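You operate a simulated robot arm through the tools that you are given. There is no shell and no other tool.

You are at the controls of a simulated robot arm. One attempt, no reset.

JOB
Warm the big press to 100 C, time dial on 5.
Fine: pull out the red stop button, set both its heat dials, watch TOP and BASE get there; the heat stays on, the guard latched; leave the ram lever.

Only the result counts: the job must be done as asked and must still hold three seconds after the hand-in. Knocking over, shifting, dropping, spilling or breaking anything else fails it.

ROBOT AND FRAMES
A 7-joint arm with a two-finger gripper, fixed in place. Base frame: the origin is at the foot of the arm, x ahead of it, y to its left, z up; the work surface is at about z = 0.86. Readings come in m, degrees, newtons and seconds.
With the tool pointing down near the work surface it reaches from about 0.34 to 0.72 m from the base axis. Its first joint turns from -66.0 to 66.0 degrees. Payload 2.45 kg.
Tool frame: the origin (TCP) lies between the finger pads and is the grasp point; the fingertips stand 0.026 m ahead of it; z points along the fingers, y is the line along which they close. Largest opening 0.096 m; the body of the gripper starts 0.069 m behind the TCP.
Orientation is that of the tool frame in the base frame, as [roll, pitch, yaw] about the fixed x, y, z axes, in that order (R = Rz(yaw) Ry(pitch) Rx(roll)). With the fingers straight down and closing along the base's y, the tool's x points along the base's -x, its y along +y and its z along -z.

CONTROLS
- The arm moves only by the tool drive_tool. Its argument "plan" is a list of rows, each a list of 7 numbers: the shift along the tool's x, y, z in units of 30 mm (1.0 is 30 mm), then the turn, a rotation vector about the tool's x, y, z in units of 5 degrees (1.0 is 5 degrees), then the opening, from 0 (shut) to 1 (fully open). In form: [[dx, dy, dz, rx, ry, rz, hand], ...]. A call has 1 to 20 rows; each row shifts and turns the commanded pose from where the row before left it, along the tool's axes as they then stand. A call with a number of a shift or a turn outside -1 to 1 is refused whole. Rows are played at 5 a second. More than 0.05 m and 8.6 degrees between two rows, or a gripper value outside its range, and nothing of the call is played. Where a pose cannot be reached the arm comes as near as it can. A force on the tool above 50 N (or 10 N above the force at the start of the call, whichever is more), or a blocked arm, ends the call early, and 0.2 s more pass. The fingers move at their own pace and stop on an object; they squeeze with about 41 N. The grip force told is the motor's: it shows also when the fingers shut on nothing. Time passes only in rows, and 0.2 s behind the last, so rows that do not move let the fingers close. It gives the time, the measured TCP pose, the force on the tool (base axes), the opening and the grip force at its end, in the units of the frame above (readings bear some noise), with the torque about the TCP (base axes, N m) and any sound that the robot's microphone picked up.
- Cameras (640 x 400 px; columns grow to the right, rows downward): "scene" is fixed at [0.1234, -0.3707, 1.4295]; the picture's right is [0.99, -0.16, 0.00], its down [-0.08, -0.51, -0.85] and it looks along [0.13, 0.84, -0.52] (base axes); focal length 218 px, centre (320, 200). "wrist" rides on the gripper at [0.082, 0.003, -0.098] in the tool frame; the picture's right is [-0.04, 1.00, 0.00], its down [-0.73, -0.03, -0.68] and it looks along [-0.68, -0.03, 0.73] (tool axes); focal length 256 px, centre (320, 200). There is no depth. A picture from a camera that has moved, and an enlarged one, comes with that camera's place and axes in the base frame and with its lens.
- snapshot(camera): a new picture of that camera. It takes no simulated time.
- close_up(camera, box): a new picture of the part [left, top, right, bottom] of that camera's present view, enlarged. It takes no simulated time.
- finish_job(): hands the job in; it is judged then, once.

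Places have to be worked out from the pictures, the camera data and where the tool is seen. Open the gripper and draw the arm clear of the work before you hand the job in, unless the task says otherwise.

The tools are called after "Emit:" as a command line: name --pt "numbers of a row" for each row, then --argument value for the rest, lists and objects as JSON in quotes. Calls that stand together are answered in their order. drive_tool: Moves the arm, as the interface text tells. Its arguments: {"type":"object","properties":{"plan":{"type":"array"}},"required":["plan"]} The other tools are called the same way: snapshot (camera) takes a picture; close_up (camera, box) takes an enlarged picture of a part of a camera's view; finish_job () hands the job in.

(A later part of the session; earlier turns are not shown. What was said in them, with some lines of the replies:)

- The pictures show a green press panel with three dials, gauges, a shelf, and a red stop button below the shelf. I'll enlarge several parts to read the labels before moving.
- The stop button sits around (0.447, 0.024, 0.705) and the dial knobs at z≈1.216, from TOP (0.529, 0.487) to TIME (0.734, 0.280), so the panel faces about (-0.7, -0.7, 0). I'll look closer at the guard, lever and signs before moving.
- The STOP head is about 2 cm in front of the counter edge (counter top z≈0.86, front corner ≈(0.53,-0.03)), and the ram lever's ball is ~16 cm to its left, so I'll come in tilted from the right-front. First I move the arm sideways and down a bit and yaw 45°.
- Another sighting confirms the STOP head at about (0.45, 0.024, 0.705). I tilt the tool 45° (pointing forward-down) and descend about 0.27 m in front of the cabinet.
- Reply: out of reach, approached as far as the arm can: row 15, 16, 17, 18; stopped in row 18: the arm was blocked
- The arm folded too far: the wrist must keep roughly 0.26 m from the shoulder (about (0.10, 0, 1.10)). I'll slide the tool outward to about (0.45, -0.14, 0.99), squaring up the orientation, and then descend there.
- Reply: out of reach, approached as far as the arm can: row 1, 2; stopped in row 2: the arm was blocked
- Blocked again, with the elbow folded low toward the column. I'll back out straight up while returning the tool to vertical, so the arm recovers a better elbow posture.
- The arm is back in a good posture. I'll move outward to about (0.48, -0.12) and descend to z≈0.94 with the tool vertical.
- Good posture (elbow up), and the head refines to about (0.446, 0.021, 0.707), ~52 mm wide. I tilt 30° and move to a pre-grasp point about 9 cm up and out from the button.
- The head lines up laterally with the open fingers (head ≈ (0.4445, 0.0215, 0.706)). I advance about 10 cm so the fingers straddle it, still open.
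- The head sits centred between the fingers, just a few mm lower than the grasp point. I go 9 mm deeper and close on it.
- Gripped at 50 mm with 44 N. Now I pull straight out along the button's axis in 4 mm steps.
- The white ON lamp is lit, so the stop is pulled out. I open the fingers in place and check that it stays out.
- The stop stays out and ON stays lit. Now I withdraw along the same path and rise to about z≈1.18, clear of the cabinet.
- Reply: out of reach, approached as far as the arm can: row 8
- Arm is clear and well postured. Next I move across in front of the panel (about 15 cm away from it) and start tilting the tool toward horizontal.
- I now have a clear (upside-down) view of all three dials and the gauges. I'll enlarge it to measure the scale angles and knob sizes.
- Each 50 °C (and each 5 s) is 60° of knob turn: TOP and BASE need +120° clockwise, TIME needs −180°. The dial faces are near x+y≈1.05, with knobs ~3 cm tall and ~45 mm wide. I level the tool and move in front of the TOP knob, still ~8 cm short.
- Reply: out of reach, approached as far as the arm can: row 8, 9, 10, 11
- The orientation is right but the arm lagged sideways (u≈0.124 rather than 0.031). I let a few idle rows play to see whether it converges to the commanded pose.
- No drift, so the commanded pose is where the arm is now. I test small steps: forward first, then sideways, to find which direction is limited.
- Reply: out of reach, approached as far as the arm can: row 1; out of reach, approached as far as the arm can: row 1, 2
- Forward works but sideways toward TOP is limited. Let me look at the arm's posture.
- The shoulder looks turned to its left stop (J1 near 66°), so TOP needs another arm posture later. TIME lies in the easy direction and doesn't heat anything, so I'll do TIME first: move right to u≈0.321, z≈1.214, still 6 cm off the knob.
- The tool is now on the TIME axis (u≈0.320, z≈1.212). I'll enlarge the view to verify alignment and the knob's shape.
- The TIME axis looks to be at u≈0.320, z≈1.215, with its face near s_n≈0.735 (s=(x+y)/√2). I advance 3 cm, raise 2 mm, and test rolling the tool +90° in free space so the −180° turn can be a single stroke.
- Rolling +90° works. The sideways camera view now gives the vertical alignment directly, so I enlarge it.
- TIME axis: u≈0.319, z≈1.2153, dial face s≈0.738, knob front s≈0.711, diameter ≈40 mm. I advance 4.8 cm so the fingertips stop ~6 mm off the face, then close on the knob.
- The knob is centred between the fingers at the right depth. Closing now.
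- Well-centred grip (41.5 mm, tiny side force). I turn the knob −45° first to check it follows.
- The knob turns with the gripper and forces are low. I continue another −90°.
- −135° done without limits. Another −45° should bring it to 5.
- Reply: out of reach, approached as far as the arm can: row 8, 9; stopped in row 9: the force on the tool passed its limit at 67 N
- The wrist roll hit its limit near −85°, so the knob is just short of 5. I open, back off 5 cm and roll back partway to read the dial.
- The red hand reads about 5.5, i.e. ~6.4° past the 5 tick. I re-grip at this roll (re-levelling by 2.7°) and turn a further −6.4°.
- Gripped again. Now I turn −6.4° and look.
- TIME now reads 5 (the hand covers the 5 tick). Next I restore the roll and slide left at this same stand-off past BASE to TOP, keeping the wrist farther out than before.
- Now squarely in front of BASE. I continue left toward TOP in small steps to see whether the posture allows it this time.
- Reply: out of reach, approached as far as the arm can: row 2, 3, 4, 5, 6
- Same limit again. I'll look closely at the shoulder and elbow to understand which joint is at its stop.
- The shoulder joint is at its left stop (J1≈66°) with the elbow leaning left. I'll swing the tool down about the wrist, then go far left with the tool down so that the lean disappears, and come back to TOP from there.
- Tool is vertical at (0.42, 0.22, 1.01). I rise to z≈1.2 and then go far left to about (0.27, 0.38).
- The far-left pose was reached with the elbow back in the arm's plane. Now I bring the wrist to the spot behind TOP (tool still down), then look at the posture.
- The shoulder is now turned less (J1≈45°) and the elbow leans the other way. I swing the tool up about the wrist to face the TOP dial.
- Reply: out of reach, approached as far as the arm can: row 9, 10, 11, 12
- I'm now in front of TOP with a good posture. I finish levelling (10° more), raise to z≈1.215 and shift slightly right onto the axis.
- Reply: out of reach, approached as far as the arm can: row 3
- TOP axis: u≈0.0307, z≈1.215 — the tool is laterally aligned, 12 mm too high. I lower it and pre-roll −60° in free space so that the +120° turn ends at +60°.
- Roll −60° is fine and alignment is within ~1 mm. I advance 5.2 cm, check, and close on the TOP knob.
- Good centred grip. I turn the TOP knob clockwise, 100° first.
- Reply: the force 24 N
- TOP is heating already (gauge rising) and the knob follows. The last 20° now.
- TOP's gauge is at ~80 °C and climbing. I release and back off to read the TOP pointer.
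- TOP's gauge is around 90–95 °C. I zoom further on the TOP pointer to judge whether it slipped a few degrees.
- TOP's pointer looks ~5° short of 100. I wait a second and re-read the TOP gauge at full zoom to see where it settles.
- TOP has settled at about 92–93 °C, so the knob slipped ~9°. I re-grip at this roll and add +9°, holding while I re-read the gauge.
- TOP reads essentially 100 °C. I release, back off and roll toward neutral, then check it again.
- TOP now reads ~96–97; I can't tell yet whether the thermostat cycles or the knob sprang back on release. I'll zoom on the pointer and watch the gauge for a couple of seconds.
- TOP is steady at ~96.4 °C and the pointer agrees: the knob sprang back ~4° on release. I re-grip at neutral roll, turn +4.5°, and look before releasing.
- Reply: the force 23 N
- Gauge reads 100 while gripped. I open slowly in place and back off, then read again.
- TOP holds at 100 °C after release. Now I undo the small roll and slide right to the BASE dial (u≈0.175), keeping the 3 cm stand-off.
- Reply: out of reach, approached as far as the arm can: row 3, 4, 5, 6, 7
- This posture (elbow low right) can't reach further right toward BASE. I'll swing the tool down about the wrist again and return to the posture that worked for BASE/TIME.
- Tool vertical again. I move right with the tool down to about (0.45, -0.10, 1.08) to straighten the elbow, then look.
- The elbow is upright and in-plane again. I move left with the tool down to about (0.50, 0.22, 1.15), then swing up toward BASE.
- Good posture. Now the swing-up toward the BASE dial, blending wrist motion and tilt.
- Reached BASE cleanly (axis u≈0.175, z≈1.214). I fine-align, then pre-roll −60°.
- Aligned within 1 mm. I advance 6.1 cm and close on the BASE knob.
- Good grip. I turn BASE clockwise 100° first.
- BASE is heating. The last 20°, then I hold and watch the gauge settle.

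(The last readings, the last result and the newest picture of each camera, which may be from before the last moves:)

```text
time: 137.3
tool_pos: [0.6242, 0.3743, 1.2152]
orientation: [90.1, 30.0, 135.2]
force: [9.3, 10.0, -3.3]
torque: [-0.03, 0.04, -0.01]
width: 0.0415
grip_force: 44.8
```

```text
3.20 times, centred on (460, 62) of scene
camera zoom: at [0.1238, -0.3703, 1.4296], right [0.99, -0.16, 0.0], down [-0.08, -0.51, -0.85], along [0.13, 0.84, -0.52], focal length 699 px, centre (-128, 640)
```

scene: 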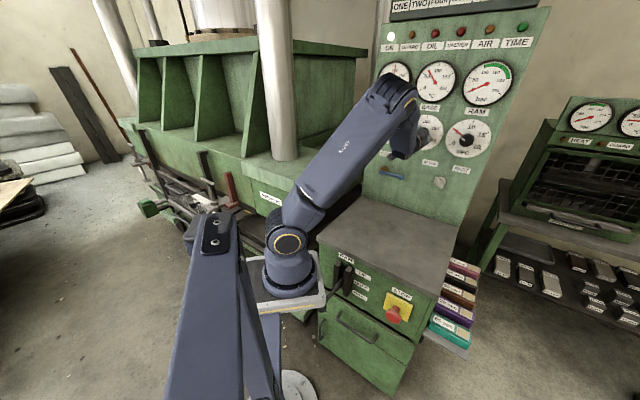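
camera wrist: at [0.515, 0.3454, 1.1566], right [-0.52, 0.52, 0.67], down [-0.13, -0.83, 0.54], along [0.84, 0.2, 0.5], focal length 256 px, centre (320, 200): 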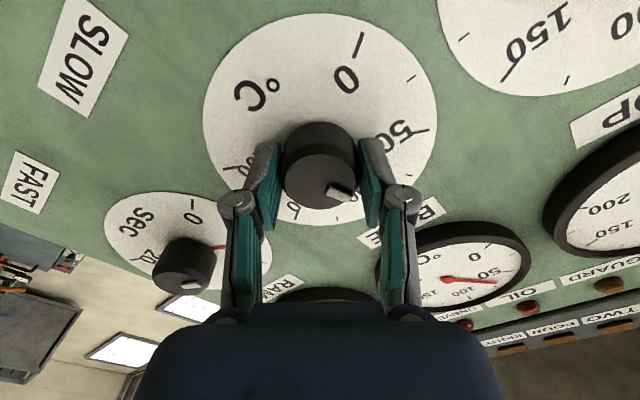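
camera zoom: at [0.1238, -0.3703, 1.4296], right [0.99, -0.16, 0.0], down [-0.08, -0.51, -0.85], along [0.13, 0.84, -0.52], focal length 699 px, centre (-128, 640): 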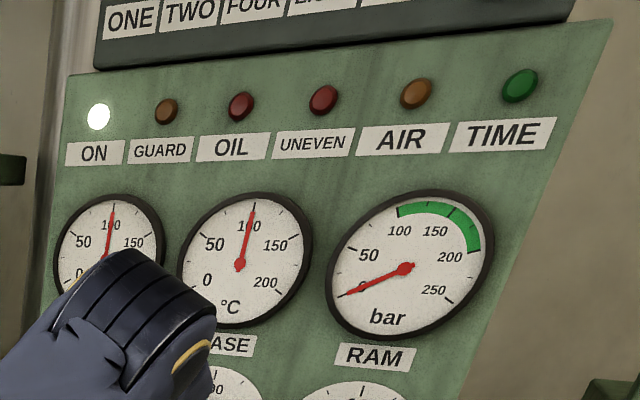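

BASE reads ~99 °C while gripped, TOP 100. Knowing the release can spring the knob back a few degrees, I add +2°, then open and check.

Emit:
drive_tool --pt "0 0 0 0 0 0.4 0" --pt "0 0 0 0 0 0 0" --pt "0 0 0 0 0 0 0" --pt "0 0 0 0 0 0 0.5" --pt "0 0 0 0 0 0 0.7" --pt "0 0 0 0 0 0 1" --pt "0 0 0 0 0 0 1" --pt "0 0 0 0 0 0 1" --pt "0 0 -0.9 0 0 0 1" --pt "0 0 -0.9 0 0 0 1" --pt "0 0 0 0 0 0 1" --pt "0 0 0 0 0 0 1" --pt "0 0 0 0 0 0 1" --pt "0 0 0 0 0 0 1" --pt "0 0 0 0 0 0 1"

Emit:
close_up --camera "scene" --box '[375, 50, 455, 110]'

Emit:
close_up --camera "wrist" --box '[220, 0, 420, 200]'

```text
time: 140.6
tool_pos: [0.585, 0.3394, 1.2156]
orientation: [89.9, 28.0, 135.1]
force: [0.8, 0.0, 0.3]
torque: [0.0, 0.01, -0.02]
width: 0.0963
grip_force: 0.0
```

```text
6.67 times, centred on (415, 80) of scene
camera zoom: at [0.1234, -0.3707, 1.4295], right [0.99, -0.16, 0.0], down [-0.08, -0.51, -0.85], along [0.13, 0.84, -0.52], focal length 1456 px, centre (-313, 1000)
```

zoom: 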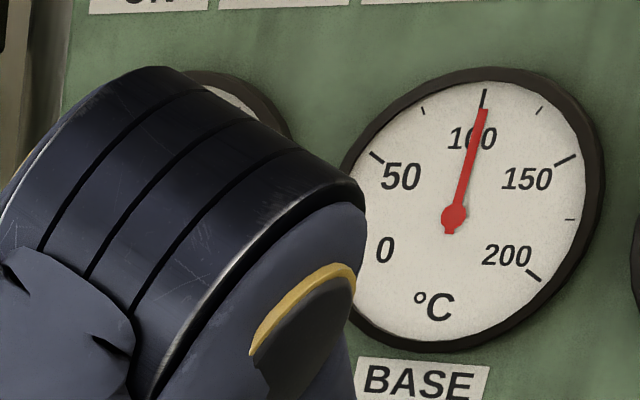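

```text
2.00 times, centred on (320, 100) of wrist
camera zoom: at [0.463, 0.3203, 1.1826], right [-0.31, 0.31, 0.9], down [-0.01, -0.95, 0.32], along [0.95, 0.09, 0.29], focal length 512 px, centre (320, 400)
```

zoom: 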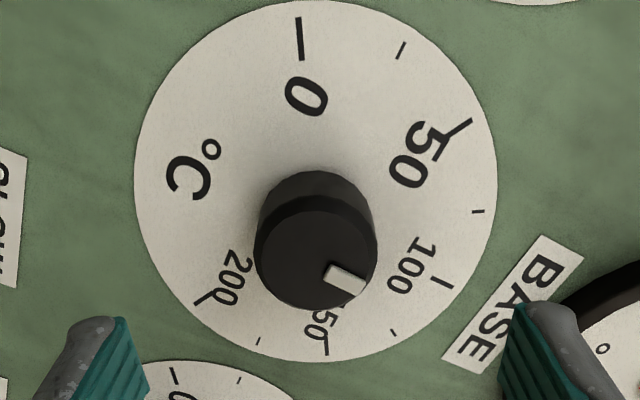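

BASE settles at about 100–101 °C after release. I roll the tool back to neutral and start withdrawing, then verify everything.

Emit:
drive_tool --pt "0 0 -0.5 0 0 0 1" --pt "0 0 0 0 0 -1 1" --pt "0 0 0 0 0 -1 1" --pt "0 0 0 0 0 -1 1" --pt "0 0 0 0 0 -1 1" --pt "0 0 0 0 0 -1 1" --pt "0 0 0 0 0 -1 1" --pt "0 0 0 0 0 -1 1" --pt "0 0 0 0 0 -1 1" --pt "0 0 0 0 0 -1 1" --pt "0 0 0 0 0 -1 1" --pt "0 0 0 0 0 -1 1" --pt "0 0 0 0 0 -1 1" --pt "0 0 0 0 0 -0.4 1" --pt "0 0 0 0 0 0 1"

Emit:
snapshot --camera "wrist"

Emit:
close_up --camera "wrist" --box '[0, 0, 420, 240]'

Emit:
snapshot --camera "scene"

```text
time: 143.8
tool_pos: [0.5752, 0.3274, 1.2146]
orientation: [-34.3, 89.9, 10.9]
force: [-0.1, 0.5, -0.3]
torque: [0.0, 0.0, 0.0]
width: 0.0961
grip_force: 0.0
```

```text
taken
camera wrist: at [0.5023, 0.2601, 1.1353], right [-0.71, 0.7, 0.04], down [-0.46, -0.5, 0.73], along [0.54, 0.5, 0.68], focal length 256 px, centre (320, 200)
```

wrist: 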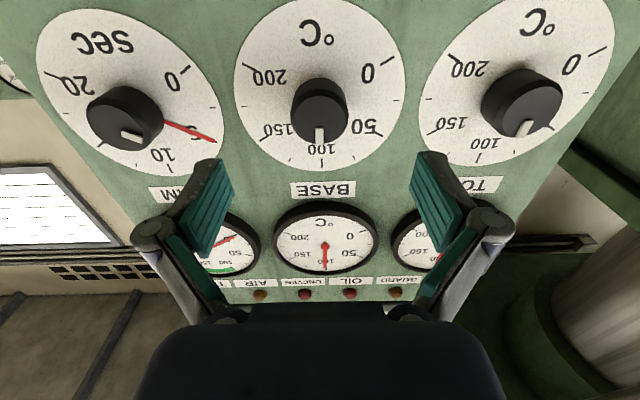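

```text
1.52 times, centred on (210, 120) of wrist
camera zoom: at [0.5023, 0.2601, 1.1353], right [-0.71, 0.7, 0.04], down [-0.46, -0.5, 0.73], along [0.54, 0.5, 0.68], focal length 390 px, centre (488, 322)
```

zoom: 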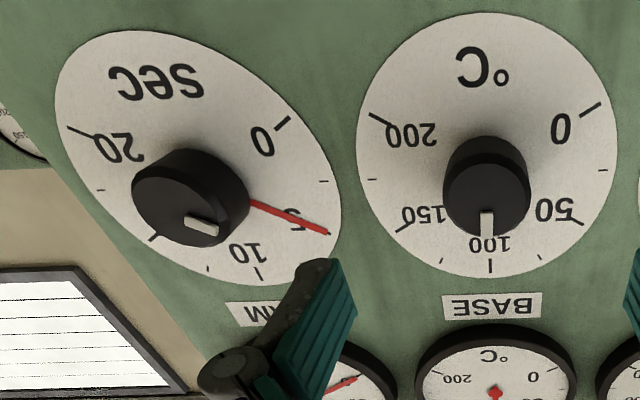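

```text
taken
```

scene: 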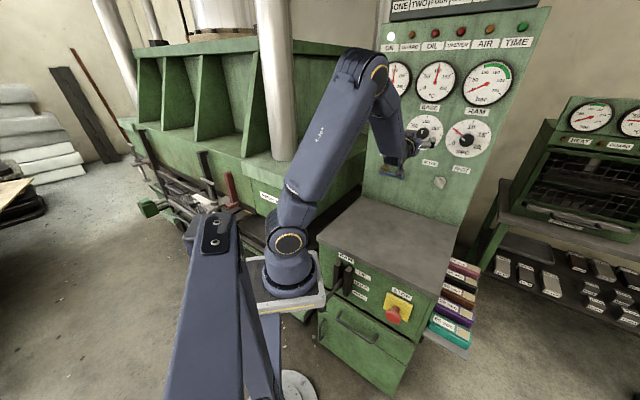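

All three pointers look right (TIME 5, BASE 100, TOP 100). I swing the tool down about the wrist and move away from the panel.

Emit:
drive_tool --pt "0.64 0 0 0 1 0 1" --pt "0.64 0 0 0 1 0 1" --pt "0.64 0 0 0 1 0 1" --pt "0.64 0 0 0 1 0 1" --pt "0.64 0 0 0 1 0 1" --pt "0.64 0 0 0 1 0 1" --pt "0.64 0 0 0 1 0 1" --pt "0.64 0 0 0 1 0 1" --pt "0.64 0 0 0 1 0 1" --pt "0.64 0 0 0 1 0 1" --pt "0.64 0 0 0 1 0 1" --pt "0.64 0 0 0 1 0 1" --pt "0.64 0 0 0 1 0 1" --pt "0.64 0 0 0 1 0 1" --pt "0.64 0 0 0 1 0 1" --pt "0.64 0 0 0 1 0 1" --pt "0.64 0 0 0 1 0 1" --pt "0.64 0 0 0 1 0 1"

Emit:
drive_tool --pt "0.45 -0.7 -0.3 0 0 0 1" --pt "0.45 -0.7 -0.3 0 0 0 1" --pt "0.45 -0.7 -0.3 0 0 0 1" --pt "0.45 -0.7 -0.3 0 0 0 1" --pt "0.45 -0.7 -0.3 0 0 0 1" --pt "0.45 -0.7 -0.3 0 0 0 1" --pt "0.45 -0.7 -0.3 0 0 0 1" --pt "0.45 -0.7 -0.3 0 0 0 1" --pt "0 0 0 0 0 0 1"

Emit:
snapshot --camera "scene"

Emit:
close_up --camera "scene" --box '[360, 20, 520, 160]'

Emit:
close_up --camera "scene" --box '[310, 230, 490, 342]'

```text
time: 147.6
tool_pos: [0.4257, 0.178, 0.987]
orientation: [179.8, 0.0, -135.0]
force: [0.8, -0.2, 0.2]
torque: [-0.01, 0.03, 0.0]
width: 0.0963
grip_force: 0.1
```

```text
time: 149.6
tool_pos: [0.4696, -0.0186, 1.0586]
orientation: [-180.0, 0.0, -134.8]
force: [1.1, -0.5, 0.4]
torque: [-0.06, 0.0, -0.01]
width: 0.0957
grip_force: 0.0
```

```text
taken
```

scene: 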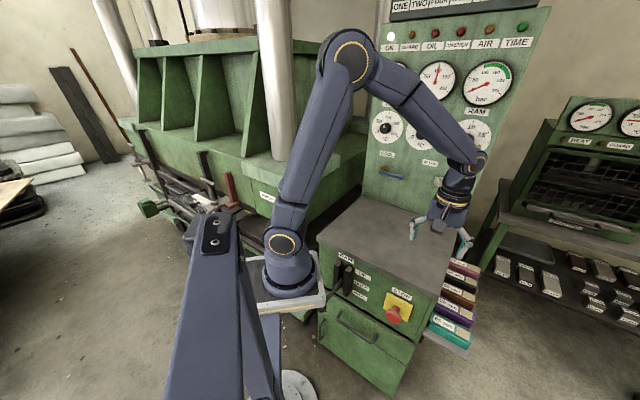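

```text
2.86 times, centred on (440, 90) of scene
camera zoom: at [0.1234, -0.3707, 1.4295], right [0.99, -0.16, 0.0], down [-0.08, -0.51, -0.85], along [0.14, 0.84, -0.52], focal length 624 px, centre (-23, 514)
```

zoom: 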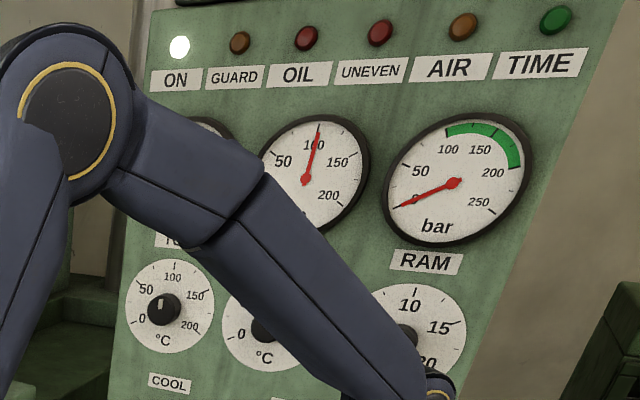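

```text
3.56 times, centred on (400, 286) of scene
camera zoom: at [0.1234, -0.3707, 1.4295], right [0.99, -0.16, 0.0], down [-0.08, -0.51, -0.85], along [0.14, 0.84, -0.52], focal length 776 px, centre (36, -106)
```

zoom: 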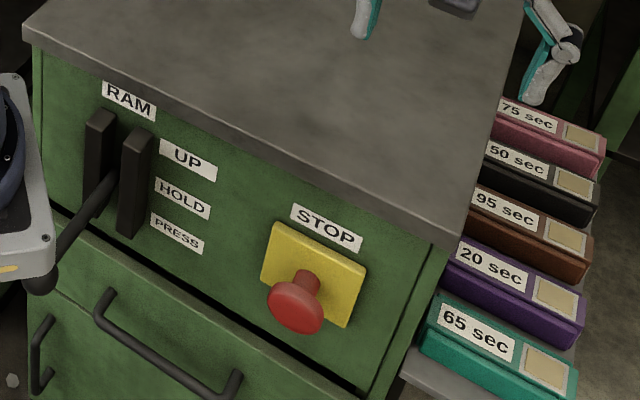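

STOP is visibly out and the ram lever untouched. The arm hides part of the panel from the scene camera, so I move it left to a clear spot and read all gauges and dials.

Emit:
drive_tool --pt "-0.312 0.833 -0.1 0 0 0 1" --pt "-0.312 0.833 -0.1 0 0 0 1" --pt "-0.312 0.833 -0.1 0 0 0 1" --pt "-0.312 0.833 -0.1 0 0 0 1" --pt "-0.312 0.833 -0.1 0 0 0 1" --pt "-0.312 0.833 -0.1 0 0 0 1" --pt "-0.312 0.833 -0.1 0 0 0 1" --pt "-0.312 0.833 -0.1 0 0 0 1" --pt "-0.312 0.833 -0.1 0 0 0 1" --pt "-0.312 0.833 -0.1 0 0 0 1" --pt "-0.312 0.833 -0.1 0 0 0 1" --pt "-0.312 0.833 -0.1 0 0 0 1" --pt "0 0 0 0 0 0 1"

Emit:
snapshot --camera "scene"

Emit:
close_up --camera "scene" --box '[375, 50, 455, 110]'

Emit:
close_up --camera "scene" --box '[360, 100, 500, 190]'

```text
time: 152.3
tool_pos: [0.3372, 0.2739, 1.0931]
orientation: [180.0, 0.0, -134.9]
force: [0.2, 0.5, -0.4]
torque: [-0.02, -0.01, -0.02]
width: 0.096
grip_force: 0.1
```

```text
taken
```

scene: 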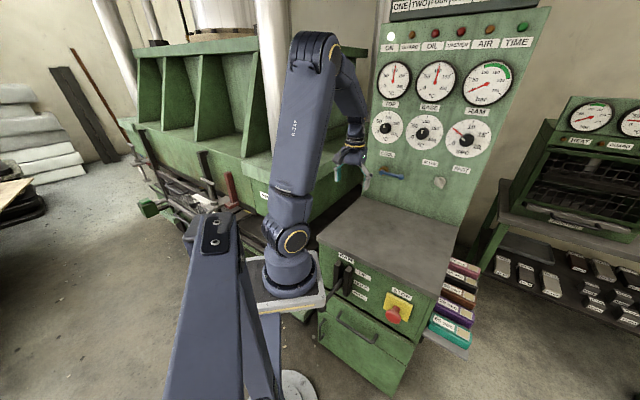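

```text
6.67 times, centred on (415, 80) of scene
camera zoom: at [0.1234, -0.3706, 1.4295], right [0.99, -0.16, 0.0], down [-0.08, -0.51, -0.85], along [0.13, 0.84, -0.52], focal length 1456 px, centre (-313, 1000)
```

zoom: 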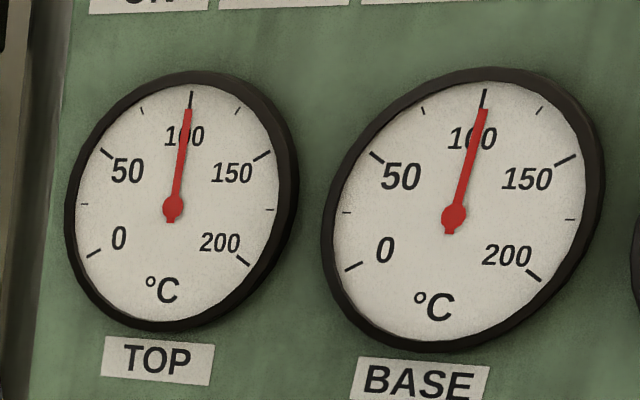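

```text
4.44 times, centred on (430, 145) of scene
camera zoom: at [0.1234, -0.3706, 1.4295], right [0.99, -0.16, 0.0], down [-0.08, -0.51, -0.85], along [0.13, 0.84, -0.52], focal length 971 px, centre (-169, 444)
```

zoom: 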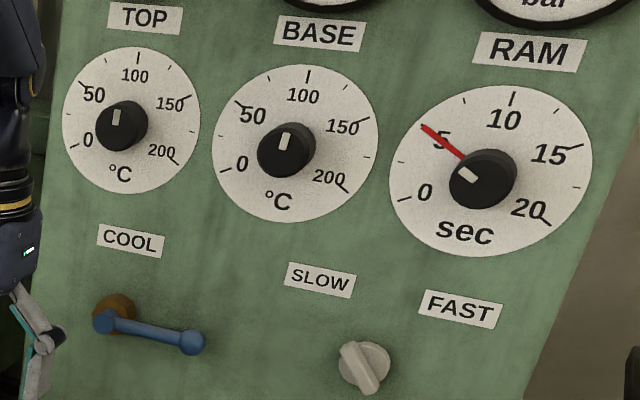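

TOP and BASE both sit at 100 °C, and COOL/SLOW are unchanged. I zoom on TIME and recheck the lamps and guard.

Emit:
close_up --camera "scene" --box '[440, 110, 500, 160]'

Emit:
close_up --camera "scene" --box '[375, 10, 555, 60]'

Emit:
close_up --camera "scene" --box '[130, 140, 290, 240]'

```text
8.00 times, centred on (470, 135) of scene
camera zoom: at [0.1234, -0.3706, 1.4295], right [0.99, -0.16, 0.0], down [-0.08, -0.51, -0.85], along [0.13, 0.84, -0.52], focal length 1747 px, centre (-880, 720)
```

zoom: 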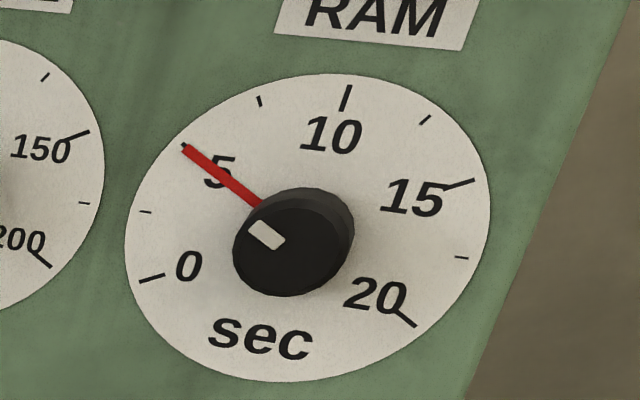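

```text
3.56 times, centred on (465, 35) of scene
camera zoom: at [0.1234, -0.3706, 1.4295], right [0.99, -0.16, 0.0], down [-0.08, -0.51, -0.85], along [0.13, 0.84, -0.52], focal length 776 px, centre (-196, 787)
```

zoom: 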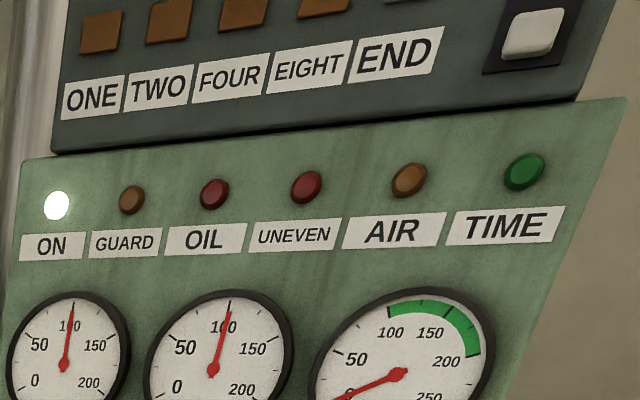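

```text
4.00 times, centred on (210, 190) of scene
camera zoom: at [0.1234, -0.3706, 1.4295], right [0.99, -0.16, 0.0], down [-0.08, -0.51, -0.85], along [0.13, 0.84, -0.52], focal length 874 px, centre (760, 240)
```

zoom: 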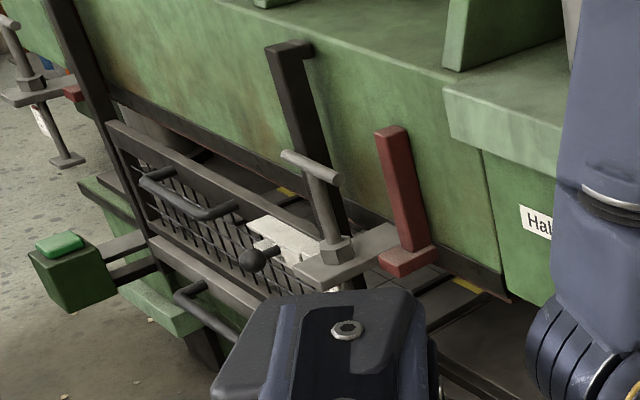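

TIME is exactly on 5, ON is lit with no fault lamps, and the guard is as it was. I raise the arm to a clear resting pose, let a few seconds pass, and read the gauges a final time.

Emit:
drive_tool --pt "0.15 -0.22 -0.9 0 0 0 1" --pt "0.15 -0.22 -0.9 0 0 0 1" --pt "0.15 -0.22 -0.9 0 0 0 1" --pt "0.15 -0.22 -0.9 0 0 0 1" --pt "0.15 -0.22 -0.9 0 0 0 1" --pt "0.15 -0.22 -0.9 0 0 0 1" --pt "0 0 0 0 0 0 1" --pt "0 0 0 0 0 0 1" --pt "0 0 0 0 0 0 1" --pt "0 0 0 0 0 0 1" --pt "0 0 0 0 0 0 1" --pt "0 0 0 0 0 0 1" --pt "0 0 0 0 0 0 1" --pt "0 0 0 0 0 0 1" --pt "0 0 0 0 0 0 1" --pt "0 0 0 0 0 0 1" --pt "0 0 0 0 0 0 1" --pt "0 0 0 0 0 0 1" --pt "0 0 0 0 0 0 1" --pt "0 0 0 0 0 0 1"

Emit:
snapshot --camera "scene"

Emit:
close_up --camera "scene" --box '[375, 50, 455, 110]'

```text
time: 156.6
tool_pos: [0.3445, 0.228, 1.2551]
orientation: [180.0, 0.0, -134.9]
force: [0.3, -0.2, -0.3]
torque: [0.0, -0.02, 0.0]
width: 0.096
grip_force: 0.0
```

```text
taken
```

scene: 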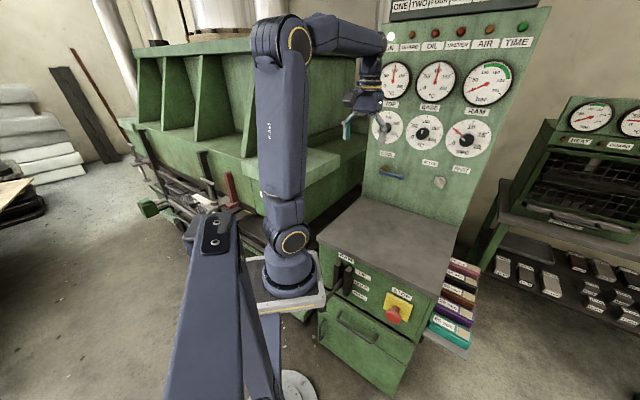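

```text
6.67 times, centred on (415, 80) of scene
camera zoom: at [0.1234, -0.3707, 1.4295], right [0.99, -0.16, 0.0], down [-0.08, -0.51, -0.85], along [0.13, 0.84, -0.52], focal length 1456 px, centre (-313, 1000)
```

zoom: 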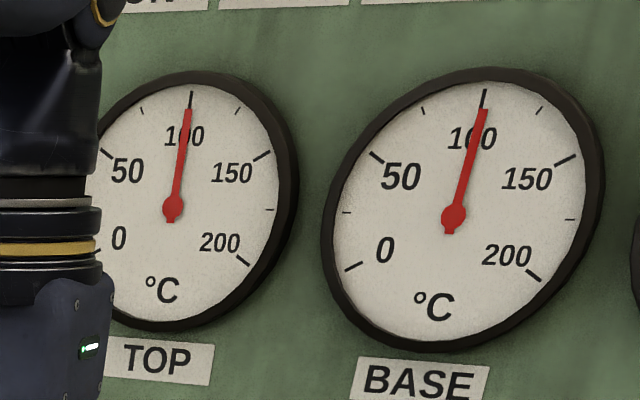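

Both gauges hold steady at 100 °C, the time dial is on 5, and the stop is out with ON lit. The ram lever and guard are as I found them, and the arm is clear with the gripper open. Handing in.

Emit:
finish_job

```text
The job is handed in.
```

The big press is warm and I've handed the job in. TOP and BASE both hold steady at about 100 C, and the time dial is on 5.

- **Stop button:** it is pulled out and has stayed out. The ON lamp is lit, so the heat is still on, and no fault lamps are showing.
- **Heat dials:** both are set to 100. TOP needed three tries because the knob slipped on the first turn and sprang back on the second. After the last setting it stayed at 100. BASE reads about 100 to 101.
- **Guard:** I didn't touch it and it looks the same as at the start. Its lamp has been dark throughout. I couldn't confirm the latch beyond that.
- **Ram lever and the rest of the panel:** I left the ram lever, the COOL lever and the SLOW/FAST switch alone, and nothing was knocked or moved.

The gripper is open and the arm is clear of the panel.
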